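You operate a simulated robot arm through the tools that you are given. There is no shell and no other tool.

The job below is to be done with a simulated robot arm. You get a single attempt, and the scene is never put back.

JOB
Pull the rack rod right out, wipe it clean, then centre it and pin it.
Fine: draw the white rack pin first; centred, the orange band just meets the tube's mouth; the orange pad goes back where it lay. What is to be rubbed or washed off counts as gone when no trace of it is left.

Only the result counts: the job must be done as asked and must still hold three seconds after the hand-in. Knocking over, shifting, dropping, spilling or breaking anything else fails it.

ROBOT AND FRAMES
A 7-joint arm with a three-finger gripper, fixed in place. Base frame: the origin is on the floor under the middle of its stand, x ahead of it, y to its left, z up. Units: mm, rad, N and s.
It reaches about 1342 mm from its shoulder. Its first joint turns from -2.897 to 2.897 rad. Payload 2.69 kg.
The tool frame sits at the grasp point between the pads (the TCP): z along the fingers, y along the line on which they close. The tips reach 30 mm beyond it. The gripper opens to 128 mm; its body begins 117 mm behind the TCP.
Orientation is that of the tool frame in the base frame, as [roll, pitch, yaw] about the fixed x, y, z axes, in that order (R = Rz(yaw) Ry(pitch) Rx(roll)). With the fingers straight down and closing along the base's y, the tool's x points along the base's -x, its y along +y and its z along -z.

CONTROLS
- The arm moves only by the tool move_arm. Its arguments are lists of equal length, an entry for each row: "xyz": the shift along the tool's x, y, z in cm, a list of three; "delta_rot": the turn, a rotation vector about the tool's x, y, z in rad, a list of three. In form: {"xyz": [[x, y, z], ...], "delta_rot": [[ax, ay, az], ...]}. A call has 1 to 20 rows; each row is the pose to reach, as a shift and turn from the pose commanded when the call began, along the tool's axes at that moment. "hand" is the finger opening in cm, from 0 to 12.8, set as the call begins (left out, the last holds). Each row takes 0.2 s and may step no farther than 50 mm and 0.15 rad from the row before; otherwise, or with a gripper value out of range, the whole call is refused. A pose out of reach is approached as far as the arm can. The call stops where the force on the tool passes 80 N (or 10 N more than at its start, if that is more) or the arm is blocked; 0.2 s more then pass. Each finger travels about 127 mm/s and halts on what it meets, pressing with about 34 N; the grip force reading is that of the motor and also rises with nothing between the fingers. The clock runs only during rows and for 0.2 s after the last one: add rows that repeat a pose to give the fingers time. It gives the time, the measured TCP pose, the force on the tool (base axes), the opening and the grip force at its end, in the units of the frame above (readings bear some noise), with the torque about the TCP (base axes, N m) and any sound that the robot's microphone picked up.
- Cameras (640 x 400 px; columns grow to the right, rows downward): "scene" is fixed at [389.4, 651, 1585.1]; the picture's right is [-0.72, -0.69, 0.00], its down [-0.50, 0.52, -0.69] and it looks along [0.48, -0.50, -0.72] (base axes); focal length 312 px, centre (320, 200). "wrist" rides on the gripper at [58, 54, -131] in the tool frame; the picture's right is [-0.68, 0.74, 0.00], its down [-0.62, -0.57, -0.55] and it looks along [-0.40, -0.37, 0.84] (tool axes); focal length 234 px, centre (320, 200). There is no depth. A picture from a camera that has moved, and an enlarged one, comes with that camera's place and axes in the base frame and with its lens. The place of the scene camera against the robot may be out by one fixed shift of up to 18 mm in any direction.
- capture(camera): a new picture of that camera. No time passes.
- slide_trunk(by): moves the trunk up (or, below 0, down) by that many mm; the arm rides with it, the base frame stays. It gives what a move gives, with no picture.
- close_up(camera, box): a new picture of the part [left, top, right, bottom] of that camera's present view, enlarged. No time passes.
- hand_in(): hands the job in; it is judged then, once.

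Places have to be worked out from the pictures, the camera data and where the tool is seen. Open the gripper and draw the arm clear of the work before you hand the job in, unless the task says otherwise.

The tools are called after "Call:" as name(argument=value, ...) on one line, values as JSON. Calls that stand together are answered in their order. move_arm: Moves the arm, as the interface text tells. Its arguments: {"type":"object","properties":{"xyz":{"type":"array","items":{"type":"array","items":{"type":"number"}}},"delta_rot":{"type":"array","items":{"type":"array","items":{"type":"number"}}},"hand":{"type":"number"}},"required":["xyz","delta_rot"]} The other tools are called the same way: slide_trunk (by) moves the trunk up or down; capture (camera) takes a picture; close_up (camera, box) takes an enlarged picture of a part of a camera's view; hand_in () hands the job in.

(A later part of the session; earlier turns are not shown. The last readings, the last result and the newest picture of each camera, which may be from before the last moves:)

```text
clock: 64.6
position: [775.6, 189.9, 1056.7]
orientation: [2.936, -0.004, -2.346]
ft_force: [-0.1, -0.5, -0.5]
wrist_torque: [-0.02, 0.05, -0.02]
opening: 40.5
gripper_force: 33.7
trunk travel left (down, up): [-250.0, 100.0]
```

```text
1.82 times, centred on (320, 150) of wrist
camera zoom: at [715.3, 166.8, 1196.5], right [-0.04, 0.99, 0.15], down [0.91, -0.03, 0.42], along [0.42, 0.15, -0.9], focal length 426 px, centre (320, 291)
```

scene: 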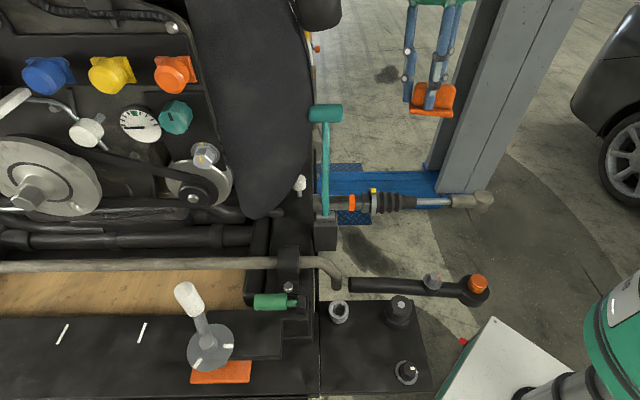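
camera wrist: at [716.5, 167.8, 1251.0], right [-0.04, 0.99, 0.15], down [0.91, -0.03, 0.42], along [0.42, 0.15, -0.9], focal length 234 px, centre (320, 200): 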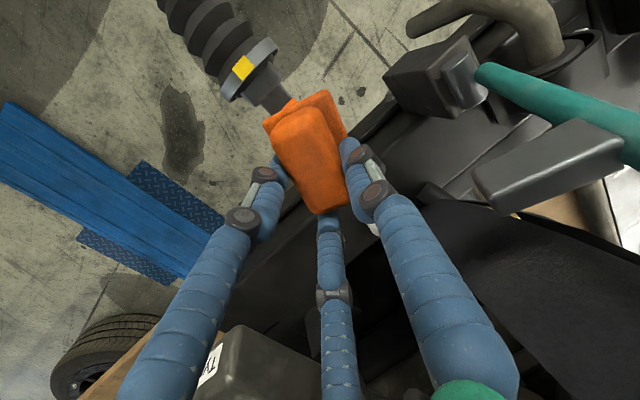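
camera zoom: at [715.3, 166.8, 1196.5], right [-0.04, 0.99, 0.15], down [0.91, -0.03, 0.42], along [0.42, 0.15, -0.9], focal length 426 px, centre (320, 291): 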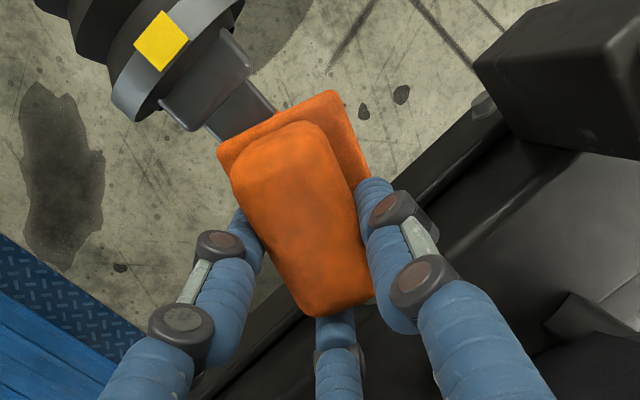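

No contact yet, and the height estimates differ by some 20 mm, so I'll feel for contact: lower 14 mm and read the force.

Call:
move_arm(xyz=[[0, -0.1, 0.49], [0, -0.2, 0.98], [0, -0.29, 1.37]], delta_rot=[[0, 0, 0], [0, 0, 0], [0, 0, 0]])

Call:
close_up(camera="scene", box=[290, 150, 410, 230])

```text
clock: 65.4
position: [776.0, 190.1, 1043.4]
orientation: [2.935, -0.004, -2.347]
ft_force: [0.1, -0.4, -1.1]
wrist_torque: [-0.01, -0.04, 0.02]
opening: 40.3
gripper_force: 34.3
trunk travel left (down, up): [-250.0, 100.0]
```

```text
5.00 times, centred on (350, 190) of scene
camera zoom: at [389.4, 651.0, 1585.1], right [-0.72, -0.69, 0.0], down [-0.5, 0.52, -0.69], along [0.48, -0.5, -0.72], focal length 1560 px, centre (170, 250)
```

zoom: 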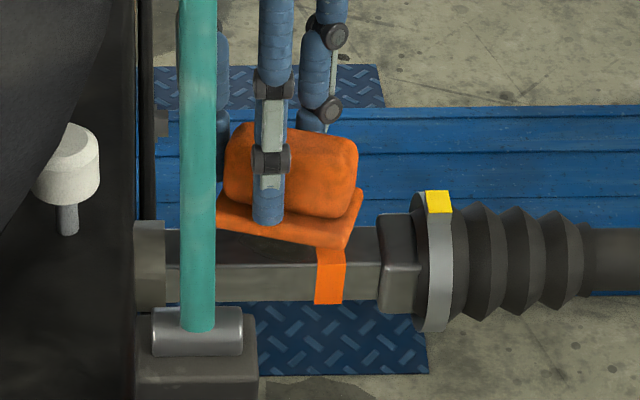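

Still free. I'll lower another 10 mm.

Call:
move_arm(xyz=[[0, -0.1, 0.49], [0, -0.2, 0.98], [0, -0.2, 0.98]], delta_rot=[[0, 0, 0], [0, 0, 0], [0, 0, 0]])

Call:
close_up(camera="scene", box=[290, 150, 410, 230])

```text
clock: 66.2
position: [776.0, 190.2, 1032.4]
orientation: [2.935, -0.005, -2.346]
ft_force: [0.1, -0.2, -0.8]
wrist_torque: [-0.01, -0.03, -0.02]
opening: 40.0
gripper_force: 33.9
trunk travel left (down, up): [-250.0, 100.0]
```

```text
5.00 times, centred on (350, 190) of scene
camera zoom: at [389.4, 651.0, 1585.1], right [-0.72, -0.69, 0.0], down [-0.5, 0.52, -0.69], along [0.48, -0.5, -0.72], focal length 1560 px, centre (170, 250)
```

zoom: 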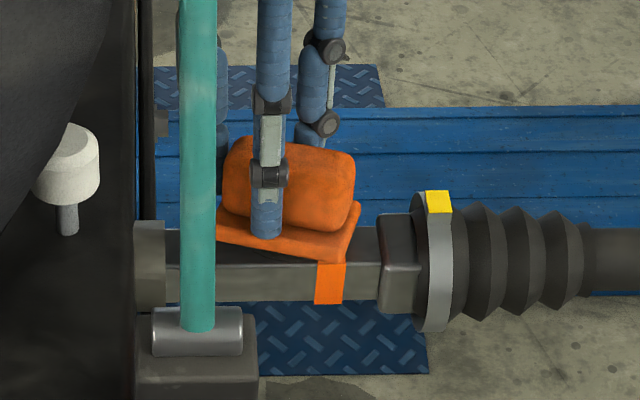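

Call:
move_arm(xyz=[[0, -0.1, 0.49], [0, -0.16, 0.78], [0, -0.16, 0.78]], delta_rot=[[0, 0, 0], [0, 0, 0], [0, 0, 0]])

Call:
close_up(camera="scene", box=[290, 150, 410, 230])

```text
clock: 67.0
position: [776.9, 190.5, 1025.4]
orientation: [2.934, -0.003, -2.347]
ft_force: [0.7, -0.4, -0.5]
wrist_torque: [0.01, -0.04, -0.02]
opening: 40.2
gripper_force: 34.0
trunk travel left (down, up): [-250.0, 100.0]
```

```text
5.00 times, centred on (350, 190) of scene
camera zoom: at [389.4, 651.0, 1585.1], right [-0.72, -0.69, 0.0], down [-0.5, 0.52, -0.69], along [0.48, -0.5, -0.72], focal length 1560 px, centre (170, 250)
```

zoom: 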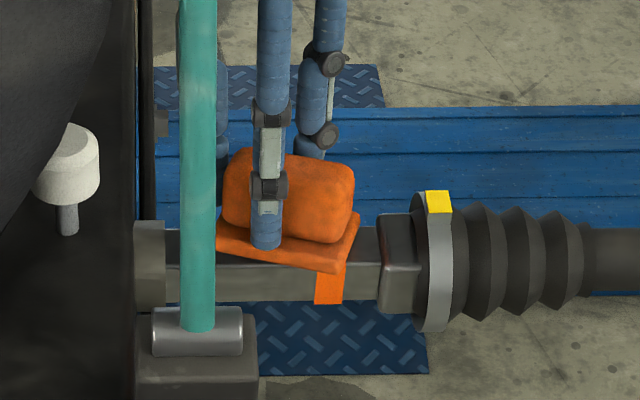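

Still no contact. Another 8 mm.

Call:
move_arm(xyz=[[0, -0.08, 0.39], [0, -0.16, 0.78], [0, -0.16, 0.78]], delta_rot=[[0, 0, 0], [0, 0, 0], [0, 0, 0]])

Call:
close_up(camera="scene", box=[290, 150, 410, 230])

```text
clock: 67.8
position: [776.0, 190.7, 1021.3]
orientation: [2.94, 0.004, -2.345]
ft_force: [3.8, 0.0, 43.4]
wrist_torque: [-1.46, 1.27, 0.09]
opening: 40.5
gripper_force: 34.1
trunk travel left (down, up): [-250.0, 100.0]
```

```text
5.00 times, centred on (350, 190) of scene
camera zoom: at [389.4, 651.0, 1585.1], right [-0.72, -0.69, 0.0], down [-0.5, 0.52, -0.69], along [0.48, -0.5, -0.72], focal length 1560 px, centre (170, 250)
```

zoom: 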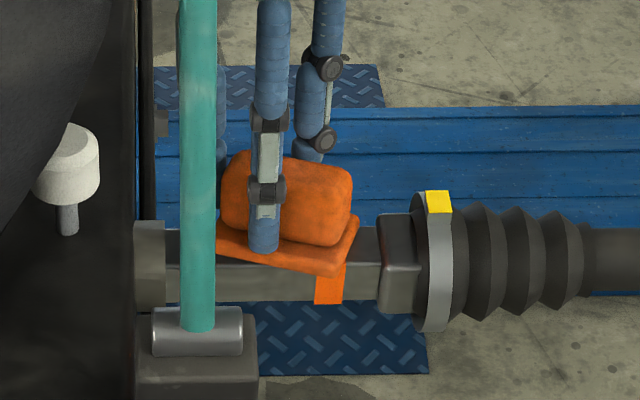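

Contact at TCP z≈1022, but the torque shows only a corner touching: the pad has aligned itself square to the fingers and so leans with the hand. I'll lift 15 mm and reduce the hand's lean to about 5°, which is still clear of the lever, to level the pad.

Call:
move_arm(xyz=[[0, 0.31, -1.47], [0, 0.74, -1.38], [0, 0.74, -1.38]], delta_rot=[[0, 0, 0], [0.122, 0, 0], [0.122, 0, 0]])

Call:
capture(camera="wrist")

Call:
close_up(camera="scene", box=[290, 100, 410, 230])

```text
clock: 68.6
position: [772.2, 195.0, 1031.3]
orientation: [3.058, -0.004, -2.345]
ft_force: [-0.9, 0.7, 0.5]
wrist_torque: [-0.05, -0.03, -0.01]
opening: 40.0
gripper_force: 33.9
trunk travel left (down, up): [-250.0, 100.0]
```

```text
taken
camera wrist: at [699.1, 182.9, 1167.2], right [-0.05, 1.0, 0.06], down [0.87, 0.01, 0.5], along [0.49, 0.08, -0.87], focal length 234 px, centre (320, 200)
```

wrist: 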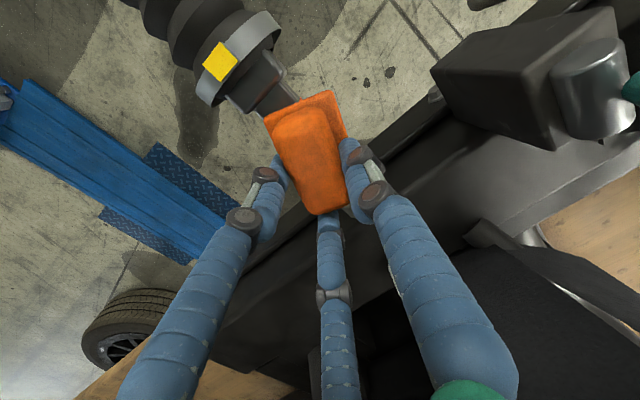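

```text
3.08 times, centred on (350, 165) of scene
camera zoom: at [389.4, 651.0, 1585.1], right [-0.72, -0.69, 0.0], down [-0.5, 0.52, -0.69], along [0.48, -0.5, -0.72], focal length 960 px, centre (228, 308)
```

zoom: 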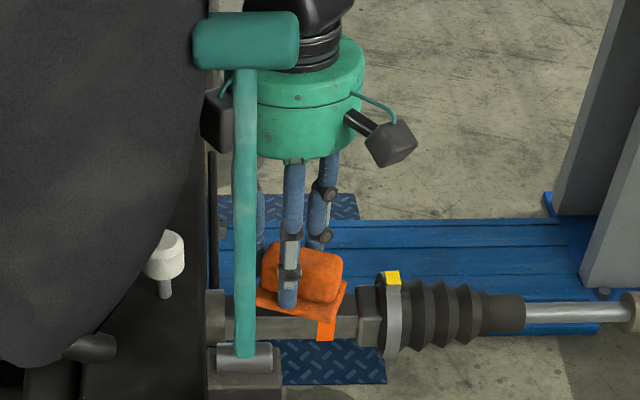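

The lean is now about 5°. I'll lower again to contact and judge from the torque how flat the pad sits.

Call:
move_arm(xyz=[[0, -0.03, 0.4], [0, -0.06, 0.7], [0, -0.08, 0.95], [0, -0.1, 1.2]], delta_rot=[[0, 0, 0], [0, 0, 0], [0, 0, 0], [0, 0, 0]])

Call:
close_up(camera="scene", box=[310, 160, 380, 220])

```text
clock: 69.6
position: [773.0, 193.2, 1020.7]
orientation: [3.058, -0.001, -2.346]
ft_force: [-1.5, -1.3, 10.7]
wrist_torque: [-0.46, 0.42, 0.0]
opening: 39.8
gripper_force: 33.8
trunk travel left (down, up): [-250.0, 100.0]
```

```text
6.67 times, centred on (345, 190) of scene
camera zoom: at [389.4, 651.0, 1585.1], right [-0.72, -0.69, 0.0], down [-0.5, 0.52, -0.69], along [0.48, -0.5, -0.72], focal length 2081 px, centre (153, 267)
```

zoom: 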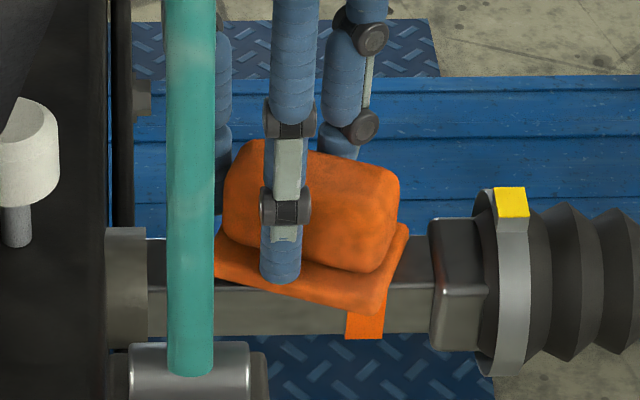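

Only the outer −w corner touches, and the remaining tilt is about 4° sideways and 2° endways. I'll lift 12 mm, turn the hand 15° to clear its side box from the lever plate, and trim the tilt to near level.

Call:
move_arm(xyz=[[0, 0.1, -1.2], [0.1, 0.07, -1.2], [0.18, 0.04, -1.2], [0.18, 0.04, -1.2]], delta_rot=[[0, 0, 0], [0.025, 0.007, 0.13], [0.049, 0.013, 0.261], [0.049, 0.013, 0.261]])

Call:
close_up(camera="scene", box=[290, 100, 410, 230])

Call:
close_up(camera="scene", box=[310, 160, 380, 220])

```text
clock: 70.6
position: [770.7, 191.6, 1033.1]
orientation: [3.11, -0.032, -2.609]
ft_force: [0.2, -0.5, -0.5]
wrist_torque: [-0.01, 0.0, 0.0]
opening: 39.5
gripper_force: 33.5
trunk travel left (down, up): [-250.0, 100.0]
```

```text
3.08 times, centred on (350, 165) of scene
camera zoom: at [389.4, 651.0, 1585.1], right [-0.72, -0.69, 0.0], down [-0.5, 0.52, -0.69], along [0.48, -0.5, -0.72], focal length 960 px, centre (228, 308)
```

zoom: 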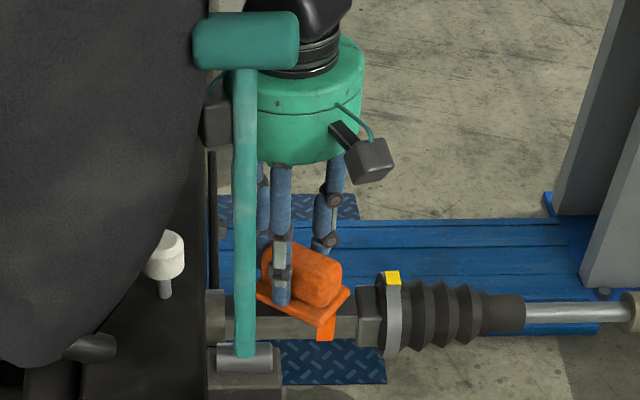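

```text
6.67 times, centred on (345, 190) of scene
camera zoom: at [389.4, 651.0, 1585.1], right [-0.72, -0.69, 0.0], down [-0.5, 0.52, -0.69], along [0.48, -0.5, -0.72], focal length 2081 px, centre (153, 267)
```

zoom: 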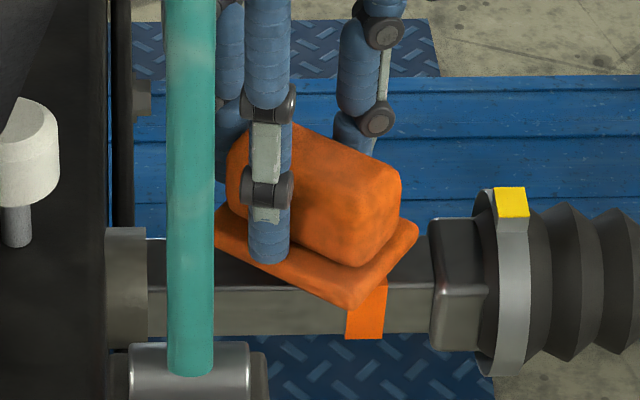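

The hand is nearly vertical and still clear of the lever. I'll lower to contact again.

Call:
move_arm(xyz=[[0, 0, 0.5], [0, 0, 0.9], [0, 0, 1.2], [0, 0, 1.4]], delta_rot=[[0, 0, 0], [0, 0, 0], [0, 0, 0], [0, 0, 0]])

Call:
close_up(camera="scene", box=[310, 160, 380, 220])

```text
clock: 71.6
position: [770.7, 192.2, 1020.8]
orientation: [3.112, -0.028, -2.605]
ft_force: [-3.6, 0.8, 16.7]
wrist_torque: [0.0, 0.03, 0.04]
opening: 39.8
gripper_force: 34.1
trunk travel left (down, up): [-250.0, 100.0]
```

```text
6.67 times, centred on (345, 190) of scene
camera zoom: at [389.4, 651.0, 1585.1], right [-0.72, -0.69, 0.0], down [-0.5, 0.52, -0.69], along [0.48, -0.5, -0.72], focal length 2081 px, centre (153, 267)
```

zoom: 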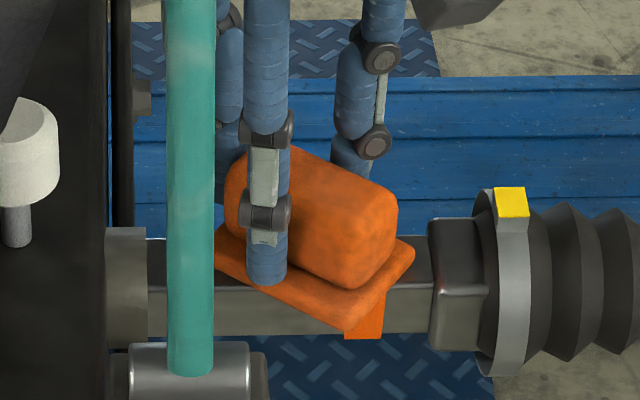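

The pad now sits flat: 17 N with practically no torque. I'll press 1 mm more and rub across the rod (along w) in short strokes, with small shifts along the rod.

Call:
move_arm(xyz=[[0, 0, 0.1], [0.2, 0.77, 0.13], [0, 0, 0.1], [-0.2, -0.77, 0.07], [-0.38, -1.45, 0.05], [-0.2, -0.77, 0.07], [0, 0, 0.1], [0.2, 0.77, 0.13], [0.69, 0.64, 0.13], [0.48, -0.13, 0.1], [0.28, -0.9, 0.07], [0.1, -1.58, 0.05], [0.28, -0.9, 0.07], [0.48, -0.13, 0.1], [0.69, 0.64, 0.13], [0.2, 0.77, 0.13], [0, 0, 0.1], [-0.2, -0.77, 0.07], [0, 0, 0.1]], delta_rot=[[0, 0, 0], [0, 0, 0], [0, 0, 0], [0, 0, 0], [0, 0, 0], [0, 0, 0], [0, 0, 0], [0, 0, 0], [0, 0, 0], [0, 0, 0], [0, 0, 0], [0, 0, 0], [0, 0, 0], [0, 0, 0], [0, 0, 0], [0, 0, 0], [0, 0, 0], [0, 0, 0], [0, 0, 0]])

Call:
close_up(camera="scene", box=[310, 160, 380, 220])

```text
clock: 75.6
position: [769.3, 191.0, 1018.7]
orientation: [3.113, -0.028, -2.607]
ft_force: [-5.9, 2.6, 47.2]
wrist_torque: [-0.16, 0.92, -0.02]
opening: 40.0
gripper_force: 33.9
trunk travel left (down, up): [-250.0, 100.0]
```

```text
6.67 times, centred on (345, 190) of scene
camera zoom: at [389.4, 651.0, 1585.1], right [-0.72, -0.69, 0.0], down [-0.5, 0.52, -0.69], along [0.48, -0.5, -0.72], focal length 2081 px, centre (153, 267)
```

zoom: 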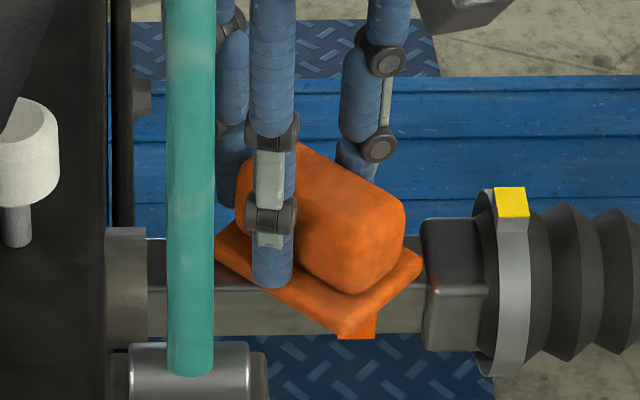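

Force 47 N, so the pad was well pressed. I'll lift it 40 mm and inspect the stain.

Call:
move_arm(xyz=[[0, 0, -1], [0, -0.5, -2.5], [0, -2, -4], [0, -4, -5], [0, -6, -6]], delta_rot=[[0, 0, 0], [0, 0, 0], [0, 0, 0], [0, 0, 0], [0, 0, 0]])

Call:
close_up(camera="scene", box=[305, 185, 375, 225])

Call:
capture(camera="wrist")

```text
clock: 76.8
position: [803.0, 139.6, 1074.6]
orientation: [3.112, -0.034, -2.606]
ft_force: [-0.2, 0.1, -0.1]
wrist_torque: [0.02, 0.0, 0.01]
opening: 39.3
gripper_force: 33.8
trunk travel left (down, up): [-250.0, 100.0]
```

```text
9.14 times, centred on (340, 205) of scene
camera zoom: at [389.4, 651.0, 1585.1], right [-0.72, -0.69, 0.0], down [-0.5, 0.52, -0.69], along [0.48, -0.5, -0.72], focal length 2854 px, centre (137, 154)
```

zoom: 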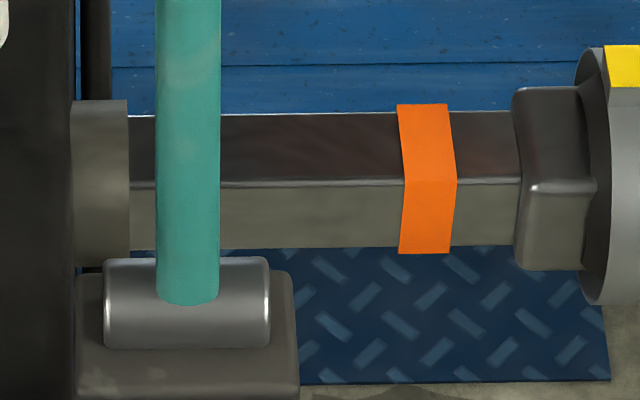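

```text
taken
camera wrist: at [730.6, 155.0, 1209.6], right [0.21, 0.98, 0.0], down [0.84, -0.18, 0.51], along [0.5, -0.1, -0.86], focal length 234 px, centre (320, 200)
```

wrist: 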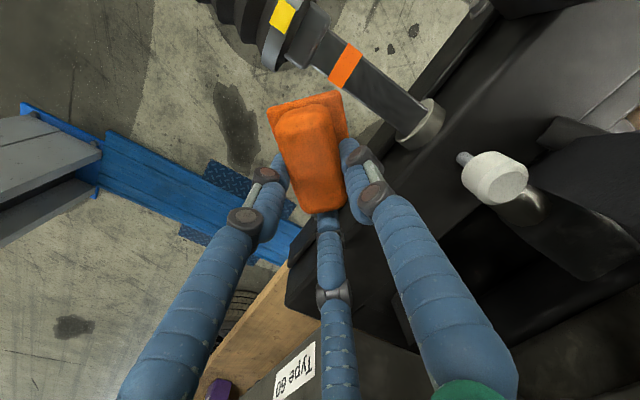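

The stain looks gone in the scene view. I'll check closely with the wrist camera for any trace left.

Call:
close_up(camera="wrist", box=[310, 20, 450, 150])

Call:
close_up(camera="wrist", box=[345, 50, 420, 120])

Call:
close_up(camera="scene", box=[325, 192, 355, 212])

```text
3.08 times, centred on (380, 85) of wrist
camera zoom: at [730.6, 155.0, 1209.6], right [0.21, 0.98, 0.0], down [0.84, -0.18, 0.51], along [0.5, -0.1, -0.86], focal length 720 px, centre (135, 554)
```

zoom: 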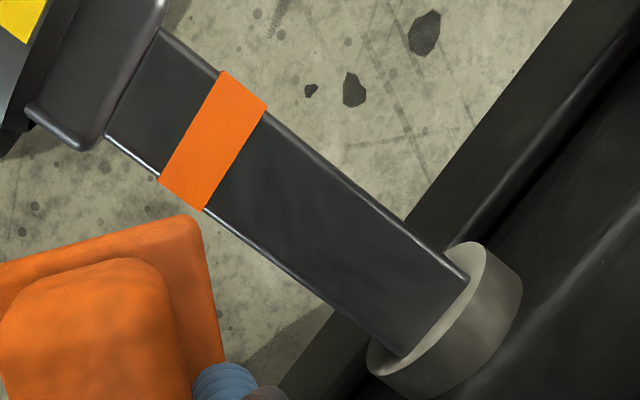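

```text
5.71 times, centred on (382, 85) of wrist
camera zoom: at [730.6, 155.0, 1209.6], right [0.21, 0.98, 0.0], down [0.84, -0.18, 0.51], along [0.5, -0.1, -0.86], focal length 1338 px, centre (-37, 857)
```

zoom: 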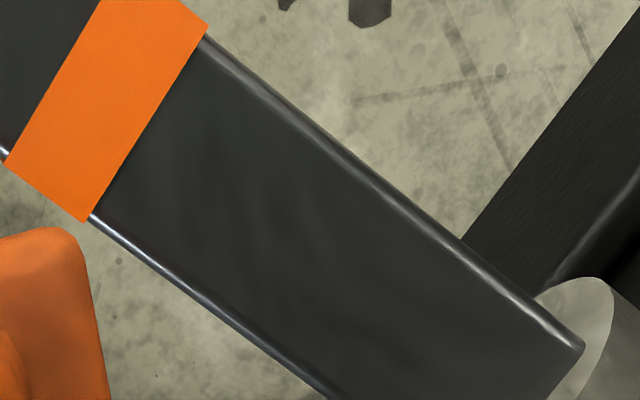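

```text
16.00 times, centred on (340, 202) of scene
camera zoom: at [389.4, 651.0, 1585.1], right [-0.72, -0.69, 0.0], down [-0.5, 0.52, -0.69], along [0.48, -0.5, -0.72], focal length 4994 px, centre (0, 168)
```

zoom: 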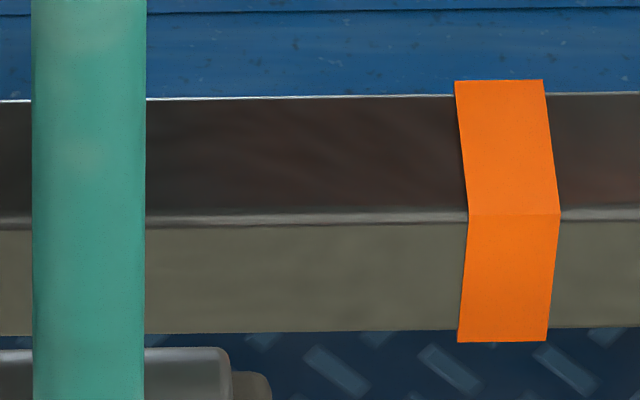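

The top face looks clean with no stain visible. Before putting the pad back I want to see the rod's far (−w) side too, so I'll swing out to that side with the pad and look.

Call:
move_arm(xyz=[[0.4, -1.5, -2], [0.7, -3, -4], [1.0, -4.4, -5.5], [1.3, -5.8, -7], [1.6, -7.2, -8.2], [1.9, -8.6, -9.4], [2.2, -10, -10.4], [2.5, -11.2, -11.2], [2.8, -12.2, -11.8], [3.1, -13.2, -12.4], [3.3, -14, -12.8], [3.5, -14, -12.8], [3.5, -14, -12.8], [3.5, -14, -12.8], [3.5, -14, -12.8]], delta_rot=[[0.005, 0.004, -0.143], [0.01, 0.008, -0.285], [0.015, 0.013, -0.428], [0.019, 0.017, -0.571], [0.024, 0.021, -0.714], [0.029, 0.025, -0.856], [0.034, 0.029, -0.999], [0.039, 0.034, -1.142], [0.044, 0.038, -1.284], [0.049, 0.042, -1.427], [0.053, 0.046, -1.57], [0.058, 0.05, -1.713], [0.063, 0.055, -1.855], [0.068, 0.059, -1.998], [0.068, 0.059, -1.998]])

Call:
capture(camera="wrist")

```text
clock: 80.0
position: [850.2, 0.1, 1200.4]
orientation: [3.116, -0.034, -0.603]
ft_force: [-0.1, 0.4, -0.8]
wrist_torque: [0.02, 0.0, -0.01]
opening: 39.5
gripper_force: 33.9
trunk travel left (down, up): [-250.0, 100.0]
```

```text
taken
camera wrist: at [865.3, -71.6, 1334.4], right [-0.98, -0.22, 0.0], down [-0.19, 0.84, 0.51], along [-0.11, 0.5, -0.86], focal length 234 px, centre (320, 200)
```

wrist: 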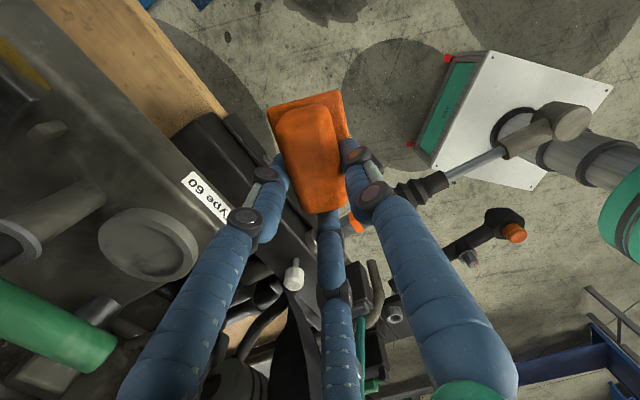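

The rod is hidden behind the fingers. I'll tilt the hand about 0.5 rad so the camera looks more level toward the rod's side.

Call:
move_arm(xyz=[[0, 0, 0], [0, 0, 0], [0, 0, 0], [0, 0, 0], [0, 0, 0]], delta_rot=[[0.085, -0.091, 0], [0.17, -0.183, 0], [0.255, -0.274, 0], [0.34, -0.365, 0], [0.34, -0.365, 0]])

Call:
capture(camera="wrist")

Call:
close_up(camera="wrist", box=[310, 80, 450, 170])

```text
clock: 81.2
position: [850.8, -0.9, 1199.5]
orientation: [-2.816, 0.326, -0.55]
ft_force: [1.0, -2.1, -0.2]
wrist_torque: [0.1, 0.01, 0.03]
opening: 39.3
gripper_force: 33.6
trunk travel left (down, up): [-250.0, 100.0]
```

```text
taken
camera wrist: at [877.2, -126.0, 1282.5], right [-0.98, -0.22, -0.01], down [-0.12, 0.49, 0.86], along [-0.18, 0.84, -0.51], focal length 234 px, centre (320, 200)
```

wrist: 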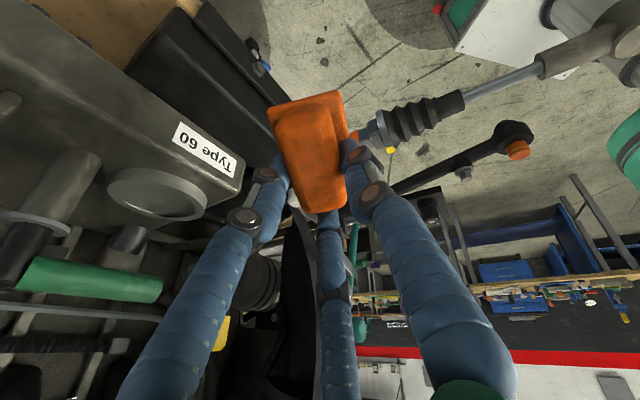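

```text
4.44 times, centred on (380, 125) of wrist
camera zoom: at [877.2, -126.0, 1282.5], right [-0.98, -0.22, -0.01], down [-0.12, 0.49, 0.86], along [-0.18, 0.84, -0.51], focal length 1041 px, centre (53, 533)
```

zoom: 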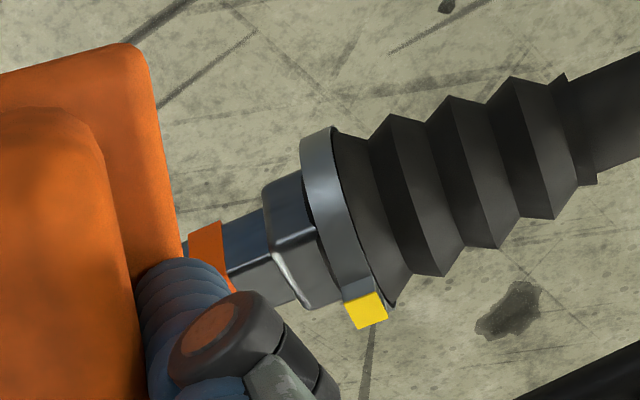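

Call:
move_arm(xyz=[[3.6, -2.6, -0.4], [7.27, -5.24, -0.82], [7.27, -5.24, -0.82]], delta_rot=[[0, 0, 0], [0, 0, 0], [0, 0, 0]])

Call:
close_up(camera="wrist", box=[330, 80, 450, 160])

```text
clock: 82.0
position: [941.9, 0.2, 1200.3]
orientation: [-2.817, 0.323, -0.552]
ft_force: [-0.5, 0.7, -0.9]
wrist_torque: [-0.02, 0.02, 0.02]
opening: 39.2
gripper_force: 34.0
trunk travel left (down, up): [-250.0, 100.0]
```

```text
5.00 times, centred on (390, 120) of wrist
camera zoom: at [967.8, -126.5, 1284.2], right [-0.98, -0.22, -0.01], down [-0.12, 0.5, 0.86], along [-0.18, 0.84, -0.51], focal length 1171 px, centre (-30, 600)
```

zoom: 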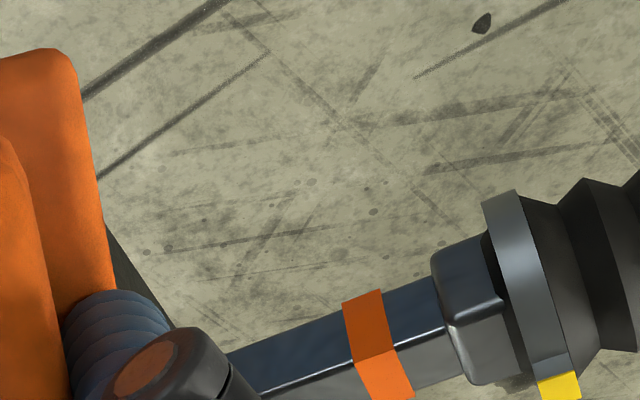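

Call:
close_up(camera="wrist", box=[355, 130, 445, 185])

Call:
capture(camera="wrist")

```text
7.11 times, centred on (400, 158) of wrist
camera zoom: at [967.8, -126.5, 1284.2], right [-0.98, -0.22, -0.01], down [-0.12, 0.5, 0.86], along [-0.18, 0.84, -0.51], focal length 1665 px, centre (-249, 502)
```

zoom: 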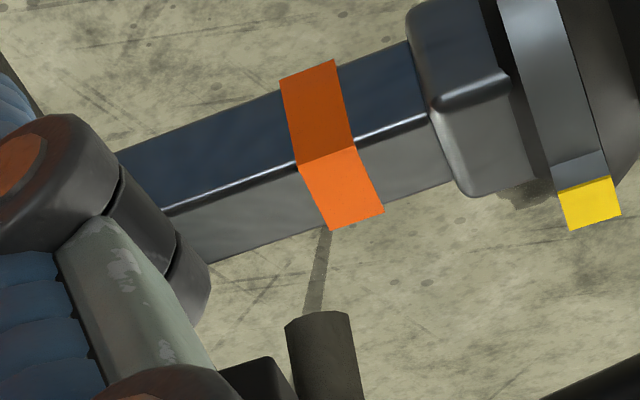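

```text
taken
camera wrist: at [967.8, -126.5, 1284.2], right [-0.98, -0.22, -0.01], down [-0.12, 0.5, 0.86], along [-0.18, 0.84, -0.51], focal length 234 px, centre (320, 200)
```

wrist: 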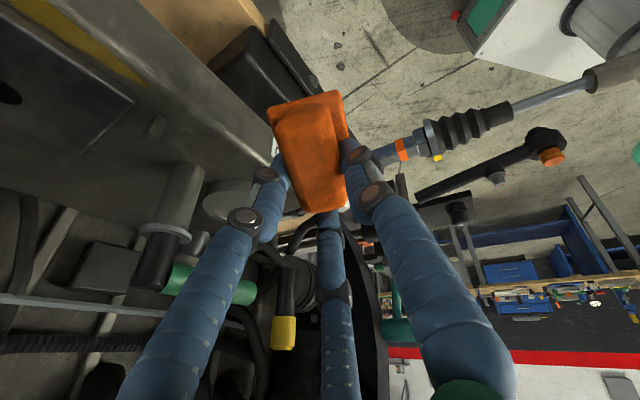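

The far side face and the top are clean. The pad seems to have shifted slightly in the grip while rubbing, so I'll zoom in to measure its present pose in the hand.

Call:
close_up(camera="wrist", box=[240, 70, 380, 240])

```text
2.35 times, centred on (310, 155) of wrist
camera zoom: at [967.8, -126.5, 1284.2], right [-0.98, -0.22, -0.01], down [-0.12, 0.5, 0.86], along [-0.18, 0.84, -0.51], focal length 551 px, centre (344, 306)
```

zoom: 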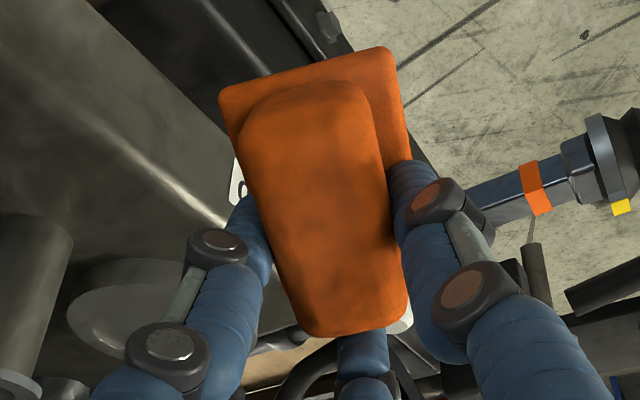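

The pad is now turned about 29° in the hand, with its centre at tool (15.6, 9.8) mm. I'll undo the tilt and start back toward the shelf, staying on the robot side and high.

Call:
move_arm(xyz=[[-2.9, 1.9, -1.9], [-5.7, 3.8, -3.7], [-8.6, 5.6, -5.5], [-11.4, 7.5, -7.4], [-14.3, 9.4, -9.2], [-14.3, 9.4, -9.2]], delta_rot=[[-0.085, 0.091, 0], [-0.17, 0.183, 0], [-0.255, 0.274, 0], [-0.34, 0.365, 0], [-0.34, 0.365, 0], [-0.34, 0.365, 0]])

```text
clock: 83.4
position: [777.6, -39.7, 1299.4]
orientation: [3.115, -0.034, -0.605]
ft_force: [-1.7, -0.2, 0.4]
wrist_torque: [0.09, -0.04, 0.0]
opening: 39.3
gripper_force: 34.4
trunk travel left (down, up): [-250.0, 100.0]
```

Call:
move_arm(xyz=[[-4.65, -0.14, -0.78], [-9.3, -0.29, -1.55], [-13.95, -0.43, -2.33], [-18.6, -0.58, -3.1], [-23.25, -0.72, -3.88], [-25.83, -4.46, -4.07], [-28.41, -8.19, -4.25], [-31.0, -11.93, -4.44], [-33.58, -15.66, -4.63], [-36.16, -19.4, -4.82], [-38.74, -23.13, -5.0], [-41.32, -26.87, -5.19], [-43.9, -30.6, -5.38], [-46.5, -34.3, -5.56], [-49.1, -38.1, -5.75], [-51.65, -41.8, -5.94], [-51.65, -41.8, -5.94]], delta_rot=[[-0.004, -0.003, 0.127], [-0.009, -0.007, 0.253], [-0.013, -0.01, 0.38], [-0.017, -0.013, 0.507], [-0.021, -0.017, 0.634], [-0.026, -0.02, 0.76], [-0.03, -0.024, 0.887], [-0.034, -0.027, 1.014], [-0.039, -0.03, 1.14], [-0.043, -0.034, 1.267], [-0.043, -0.034, 1.267], [-0.043, -0.034, 1.267], [-0.043, -0.034, 1.267], [-0.043, -0.034, 1.267], [-0.043, -0.034, 1.267], [-0.043, -0.034, 1.267], [-0.043, -0.034, 1.267]])

Call:
capture(camera="wrist")

Call:
close_up(camera="scene", box=[305, 185, 375, 225])

```text
clock: 87.0
position: [591.3, 601.7, 1330.6]
orientation: [3.117, -0.032, -1.873]
ft_force: [0.8, -0.3, -0.1]
wrist_torque: [-0.06, -0.02, 0.0]
opening: 39.2
gripper_force: 33.9
trunk travel left (down, up): [-250.0, 100.0]
```

```text
taken
camera wrist: at [526.1, 565.2, 1465.4], right [-0.5, 0.87, 0.0], down [0.74, 0.43, 0.51], along [0.44, 0.25, -0.86], focal length 234 px, centre (320, 200)
```

wrist: 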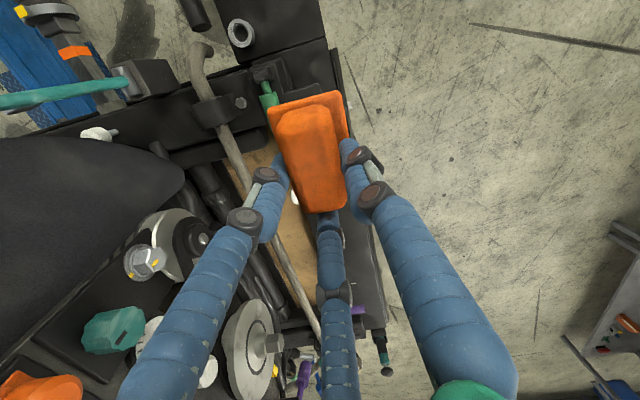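

```text
9.14 times, centred on (340, 205) of scene
camera zoom: at [389.4, 651.0, 1585.1], right [-0.72, -0.69, 0.0], down [-0.5, 0.52, -0.69], along [0.48, -0.5, -0.72], focal length 2854 px, centre (137, 154)
```

zoom: 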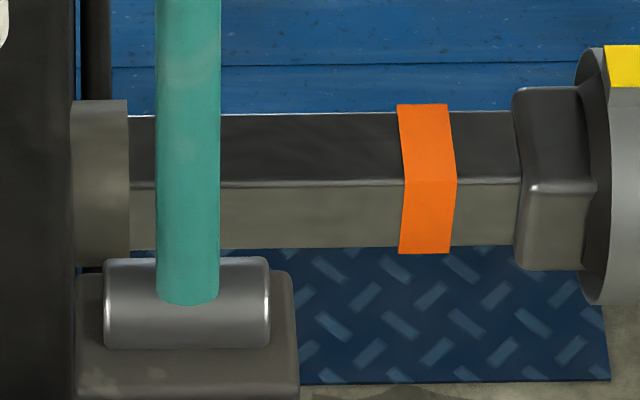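

Call:
close_up(camera="scene", box=[325, 192, 355, 212])

Call:
close_up(camera="wrist", box=[240, 70, 380, 240])

```text
16.00 times, centred on (340, 202) of scene
camera zoom: at [389.4, 651.0, 1585.1], right [-0.72, -0.69, 0.0], down [-0.5, 0.52, -0.69], along [0.48, -0.5, -0.72], focal length 4994 px, centre (0, 168)
```

zoom: 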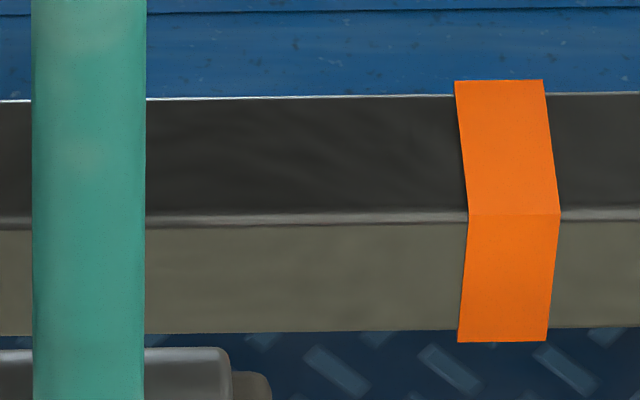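

```text
2.35 times, centred on (310, 155) of wrist
camera zoom: at [526.1, 565.2, 1465.4], right [-0.5, 0.87, 0.0], down [0.74, 0.43, 0.51], along [0.44, 0.25, -0.86], focal length 551 px, centre (344, 306)
```

zoom: 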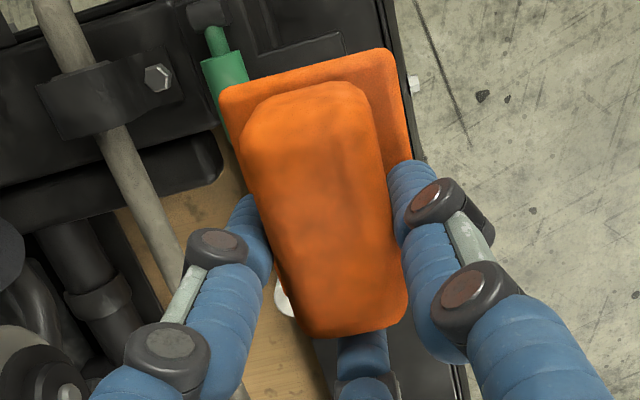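

The rod is spotless, and the pad is aligned with the shelf edge. I'll carry it over its original spot (centre about (762, 732)), first high and then lower.

Call:
move_arm(xyz=[[-3.24, -2.28, 1.18], [-6.48, -4.55, 2.35], [-9.7, -6.8, 3.5], [-12.95, -9.1, 4.7], [-16.2, -11.4, 5.9], [-19.43, -13.65, 7.05], [-19.6, -13.75, 10.5], [-19.75, -13.85, 14], [-19.75, -13.89, 17.1], [-19.75, -13.89, 17.1]], delta_rot=[[0, 0, 0], [0, 0, 0], [0, 0, 0], [0, 0, 0], [0, 0, 0], [0, 0, 0], [0, 0, 0], [0, 0, 0], [0, 0, 0], [0, 0, 0]])

Call:
capture(camera="wrist")

Call:
close_up(camera="scene", box=[50, 230, 250, 390])

```text
clock: 89.2
position: [770.1, 736.2, 1156.9]
orientation: [3.116, -0.03, -1.875]
ft_force: [0.1, -0.4, 1.0]
wrist_torque: [0.06, -0.08, 0.03]
opening: 39.2
gripper_force: 33.8
out of reach, approached as far as the arm can: row 6, 7, 8, 9, 10
trunk travel left (down, up): [-250.0, 100.0]
```

```text
taken
camera wrist: at [705.3, 700.6, 1291.7], right [-0.5, 0.87, 0.0], down [0.74, 0.43, 0.52], along [0.45, 0.26, -0.86], focal length 234 px, centre (320, 200)
```

wrist: 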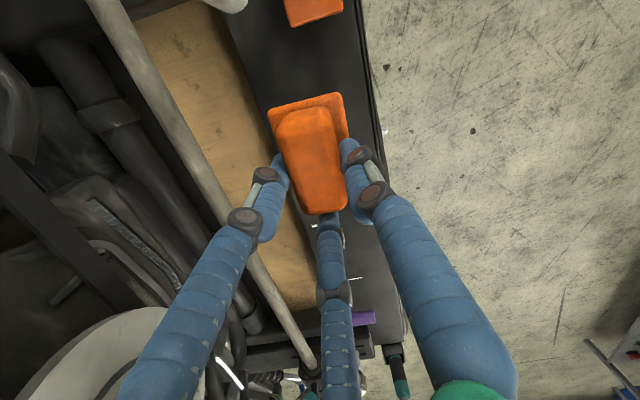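

```text
2.50 times, centred on (150, 310) of scene
camera zoom: at [389.4, 651.0, 1585.1], right [-0.72, -0.69, 0.0], down [-0.5, 0.52, -0.69], along [0.48, -0.5, -0.72], focal length 780 px, centre (745, -75)
```

zoom: 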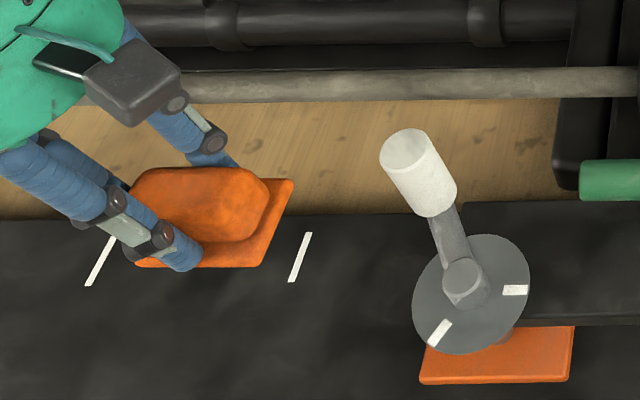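

The arm was just short of reach up there (8 mm). Lower down it should reach, so I'll descend toward z≈1055 while correcting the offset.

Call:
move_arm(xyz=[[0, 0, 3.3], [-0.3, -0.2, 6.6], [-1.0, -0.5, 9.0], [-1.34, -0.65, 9.95], [-1.34, -0.65, 9.95]], delta_rot=[[0, 0, 0], [0, 0, 0], [0, 0, 0], [0, 0, 0], [0, 0, 0]])

Call:
capture(camera="wrist")

Call:
close_up(camera="scene", box=[50, 250, 250, 390])

```text
clock: 90.4
position: [774.5, 742.7, 1052.9]
orientation: [3.116, -0.034, -1.875]
ft_force: [-0.3, -0.5, -0.1]
wrist_torque: [0.06, -0.06, -0.03]
opening: 39.3
gripper_force: 34.3
out of reach, approached as far as the arm can: row 4, 5
trunk travel left (down, up): [-250.0, 100.0]
```

```text
taken
camera wrist: at [709.8, 706.3, 1188.7], right [-0.5, 0.87, 0.0], down [0.74, 0.43, 0.51], along [0.45, 0.25, -0.86], focal length 234 px, centre (320, 200)
```

wrist: 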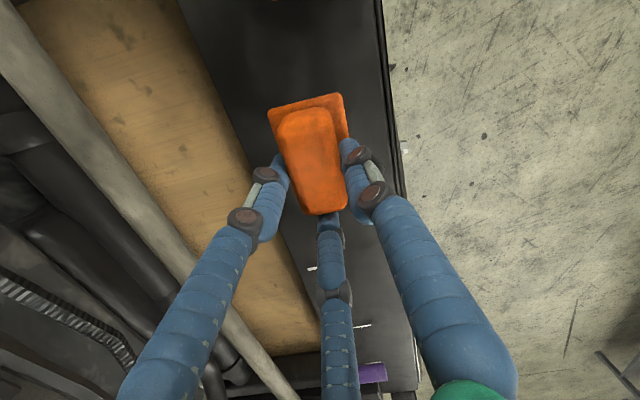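

```text
2.86 times, centred on (150, 320) of scene
camera zoom: at [389.4, 651.0, 1585.1], right [-0.72, -0.69, 0.0], down [-0.5, 0.52, -0.69], along [0.48, -0.5, -0.72], focal length 892 px, centre (806, -143)
```

zoom: 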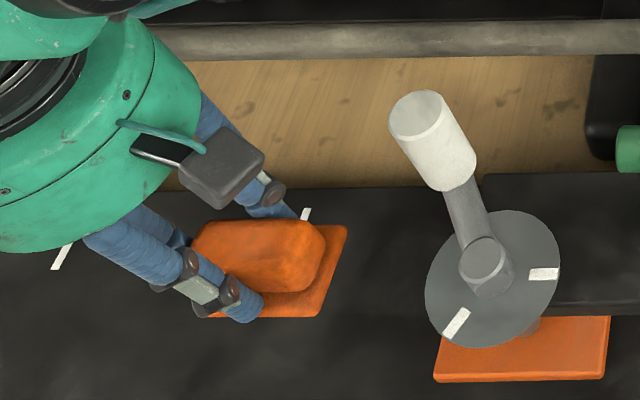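

Nearly reached. I'll lower another 40 mm to just above the shelf and compare the scene view with the pad's original image.

Call:
move_arm(xyz=[[0, 0, 1.5], [-0.13, -0.1, 3], [-0.26, -0.18, 4.0], [-0.26, -0.18, 4.0]], delta_rot=[[0, 0, 0], [0, 0, 0], [0, 0, 0], [0, 0, 0]])

Call:
close_up(camera="scene", box=[100, 320, 200, 385])

Call:
close_up(camera="scene", box=[50, 250, 250, 390])

```text
clock: 91.4
position: [777.8, 743.8, 1013.4]
orientation: [3.114, -0.034, -1.875]
ft_force: [0.9, 1.0, -0.4]
wrist_torque: [-0.04, 0.02, 0.01]
opening: 39.2
gripper_force: 33.8
trunk travel left (down, up): [-250.0, 100.0]
```

```text
6.15 times, centred on (150, 352) of scene
camera zoom: at [389.4, 651.0, 1585.1], right [-0.72, -0.69, 0.0], down [-0.5, 0.52, -0.69], along [0.48, -0.5, -0.72], focal length 1921 px, centre (1366, -738)
```

zoom: 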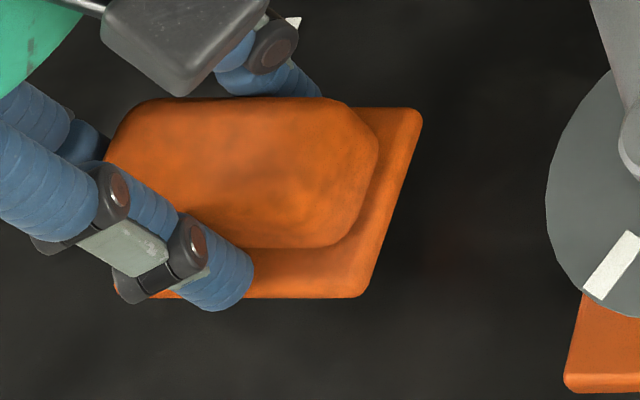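

```text
2.86 times, centred on (150, 320) of scene
camera zoom: at [389.4, 651.0, 1585.1], right [-0.72, -0.69, 0.0], down [-0.5, 0.52, -0.69], along [0.48, -0.5, -0.72], focal length 892 px, centre (806, -143)
```

zoom: 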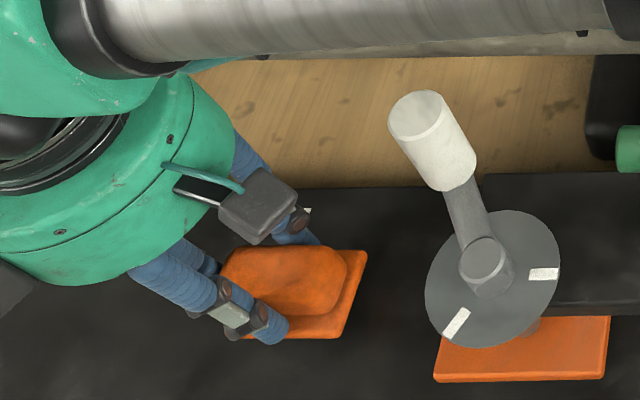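

The pad matches its original outline to within about 3 mm, which I'll correct outward. Then I'll lower gently until it touches the shelf.

Call:
move_arm(xyz=[[0.25, 0.13, 0.3], [0.25, 0.13, 0.7], [0.25, 0.13, 1.0], [0.25, 0.13, 1.2]], delta_rot=[[0, 0, 0], [0, 0, 0], [0, 0, 0], [0, 0, 0]])

Call:
close_up(camera="scene", box=[100, 320, 200, 385])

```text
clock: 92.4
position: [774.7, 741.1, 1001.1]
orientation: [3.116, -0.034, -1.874]
ft_force: [0.9, -0.1, 0.5]
wrist_torque: [-0.01, 0.0, -0.02]
opening: 39.1
gripper_force: 33.6
trunk travel left (down, up): [-250.0, 100.0]
```

```text
6.15 times, centred on (150, 352) of scene
camera zoom: at [389.4, 651.0, 1585.1], right [-0.72, -0.69, 0.0], down [-0.5, 0.52, -0.69], along [0.48, -0.5, -0.72], focal length 1921 px, centre (1366, -738)
```

zoom: 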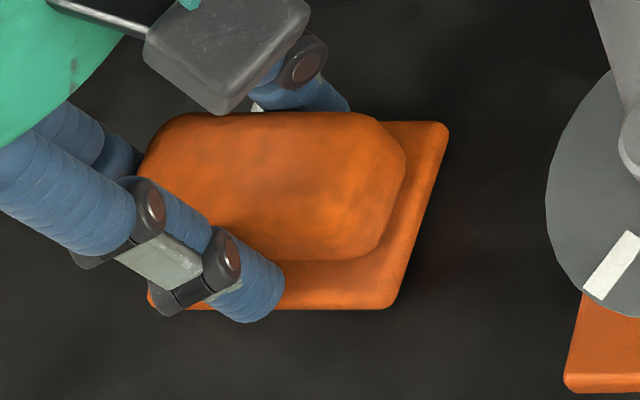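

Now within 1–2 mm of the original outline, with no contact yet. I'll lower another 4 mm in small steps.

Call:
move_arm(xyz=[[-0.1, -0.03, 0.15], [-0.1, -0.03, 0.3], [-0.1, -0.03, 0.4]], delta_rot=[[0, 0, 0], [0, 0, 0], [0, 0, 0]])

Call:
close_up(camera="scene", box=[100, 320, 200, 385])

```text
clock: 93.2
position: [775.6, 743.8, 999.9]
orientation: [3.117, -0.03, -1.873]
ft_force: [-0.3, -0.8, 12.7]
wrist_torque: [0.0, -0.38, -0.01]
opening: 39.2
gripper_force: 34.2
trunk travel left (down, up): [-250.0, 100.0]
```

```text
6.15 times, centred on (150, 352) of scene
camera zoom: at [389.4, 651.0, 1585.1], right [-0.72, -0.69, 0.0], down [-0.5, 0.52, -0.69], along [0.48, -0.5, -0.72], focal length 1921 px, centre (1366, -738)
```

zoom: 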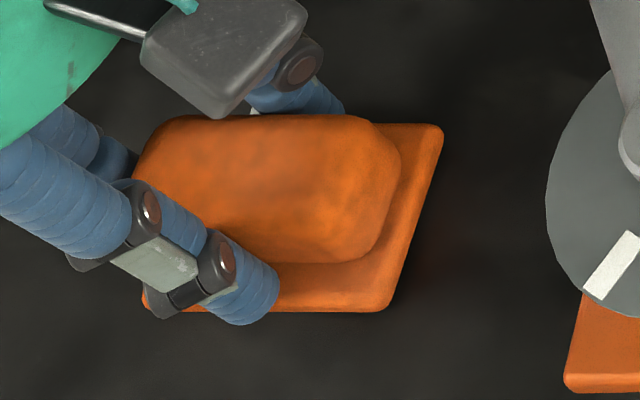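

The pad rests on the shelf (13 N), within about 2 mm of its original place. Releasing the fingers and checking.

Call:
move_arm(xyz=[[0, 0, -0.1], [0, 0, -0.1], [0, 0, -0.1]], delta_rot=[[0, 0, 0], [0, 0, 0], [0, 0, 0]], hand=8.5)

Call:
close_up(camera="scene", box=[100, 320, 200, 385])

Call:
capture(camera="wrist")

```text
clock: 94.0
position: [775.3, 742.7, 998.2]
orientation: [3.117, -0.032, -1.874]
ft_force: [0.0, 0.2, 0.4]
wrist_torque: [0.03, -0.01, 0.02]
opening: 85.2
gripper_force: 0.1
trunk travel left (down, up): [-250.0, 100.0]
```

```text
6.15 times, centred on (150, 352) of scene
camera zoom: at [389.4, 651.0, 1585.1], right [-0.72, -0.69, 0.0], down [-0.5, 0.52, -0.69], along [0.48, -0.5, -0.72], focal length 1921 px, centre (1366, -738)
```

zoom: 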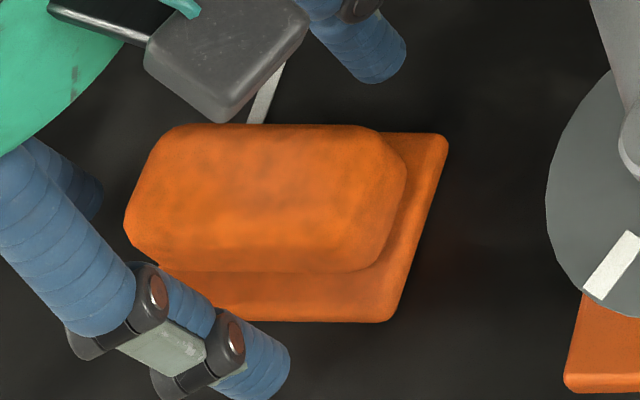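

```text
taken
camera wrist: at [709.4, 706.2, 1132.7], right [-0.5, 0.87, 0.0], down [0.74, 0.43, 0.51], along [0.44, 0.25, -0.86], focal length 234 px, centre (320, 200)
```

wrist: 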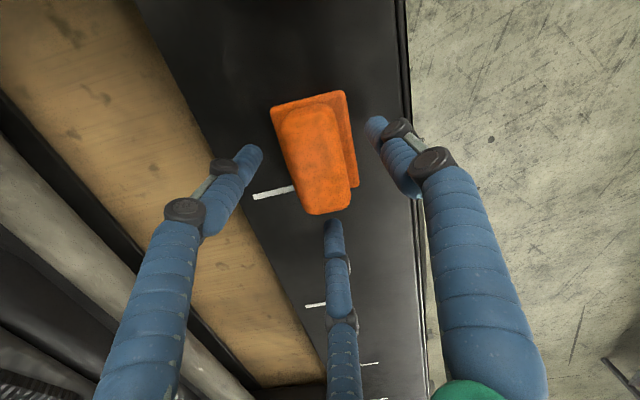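

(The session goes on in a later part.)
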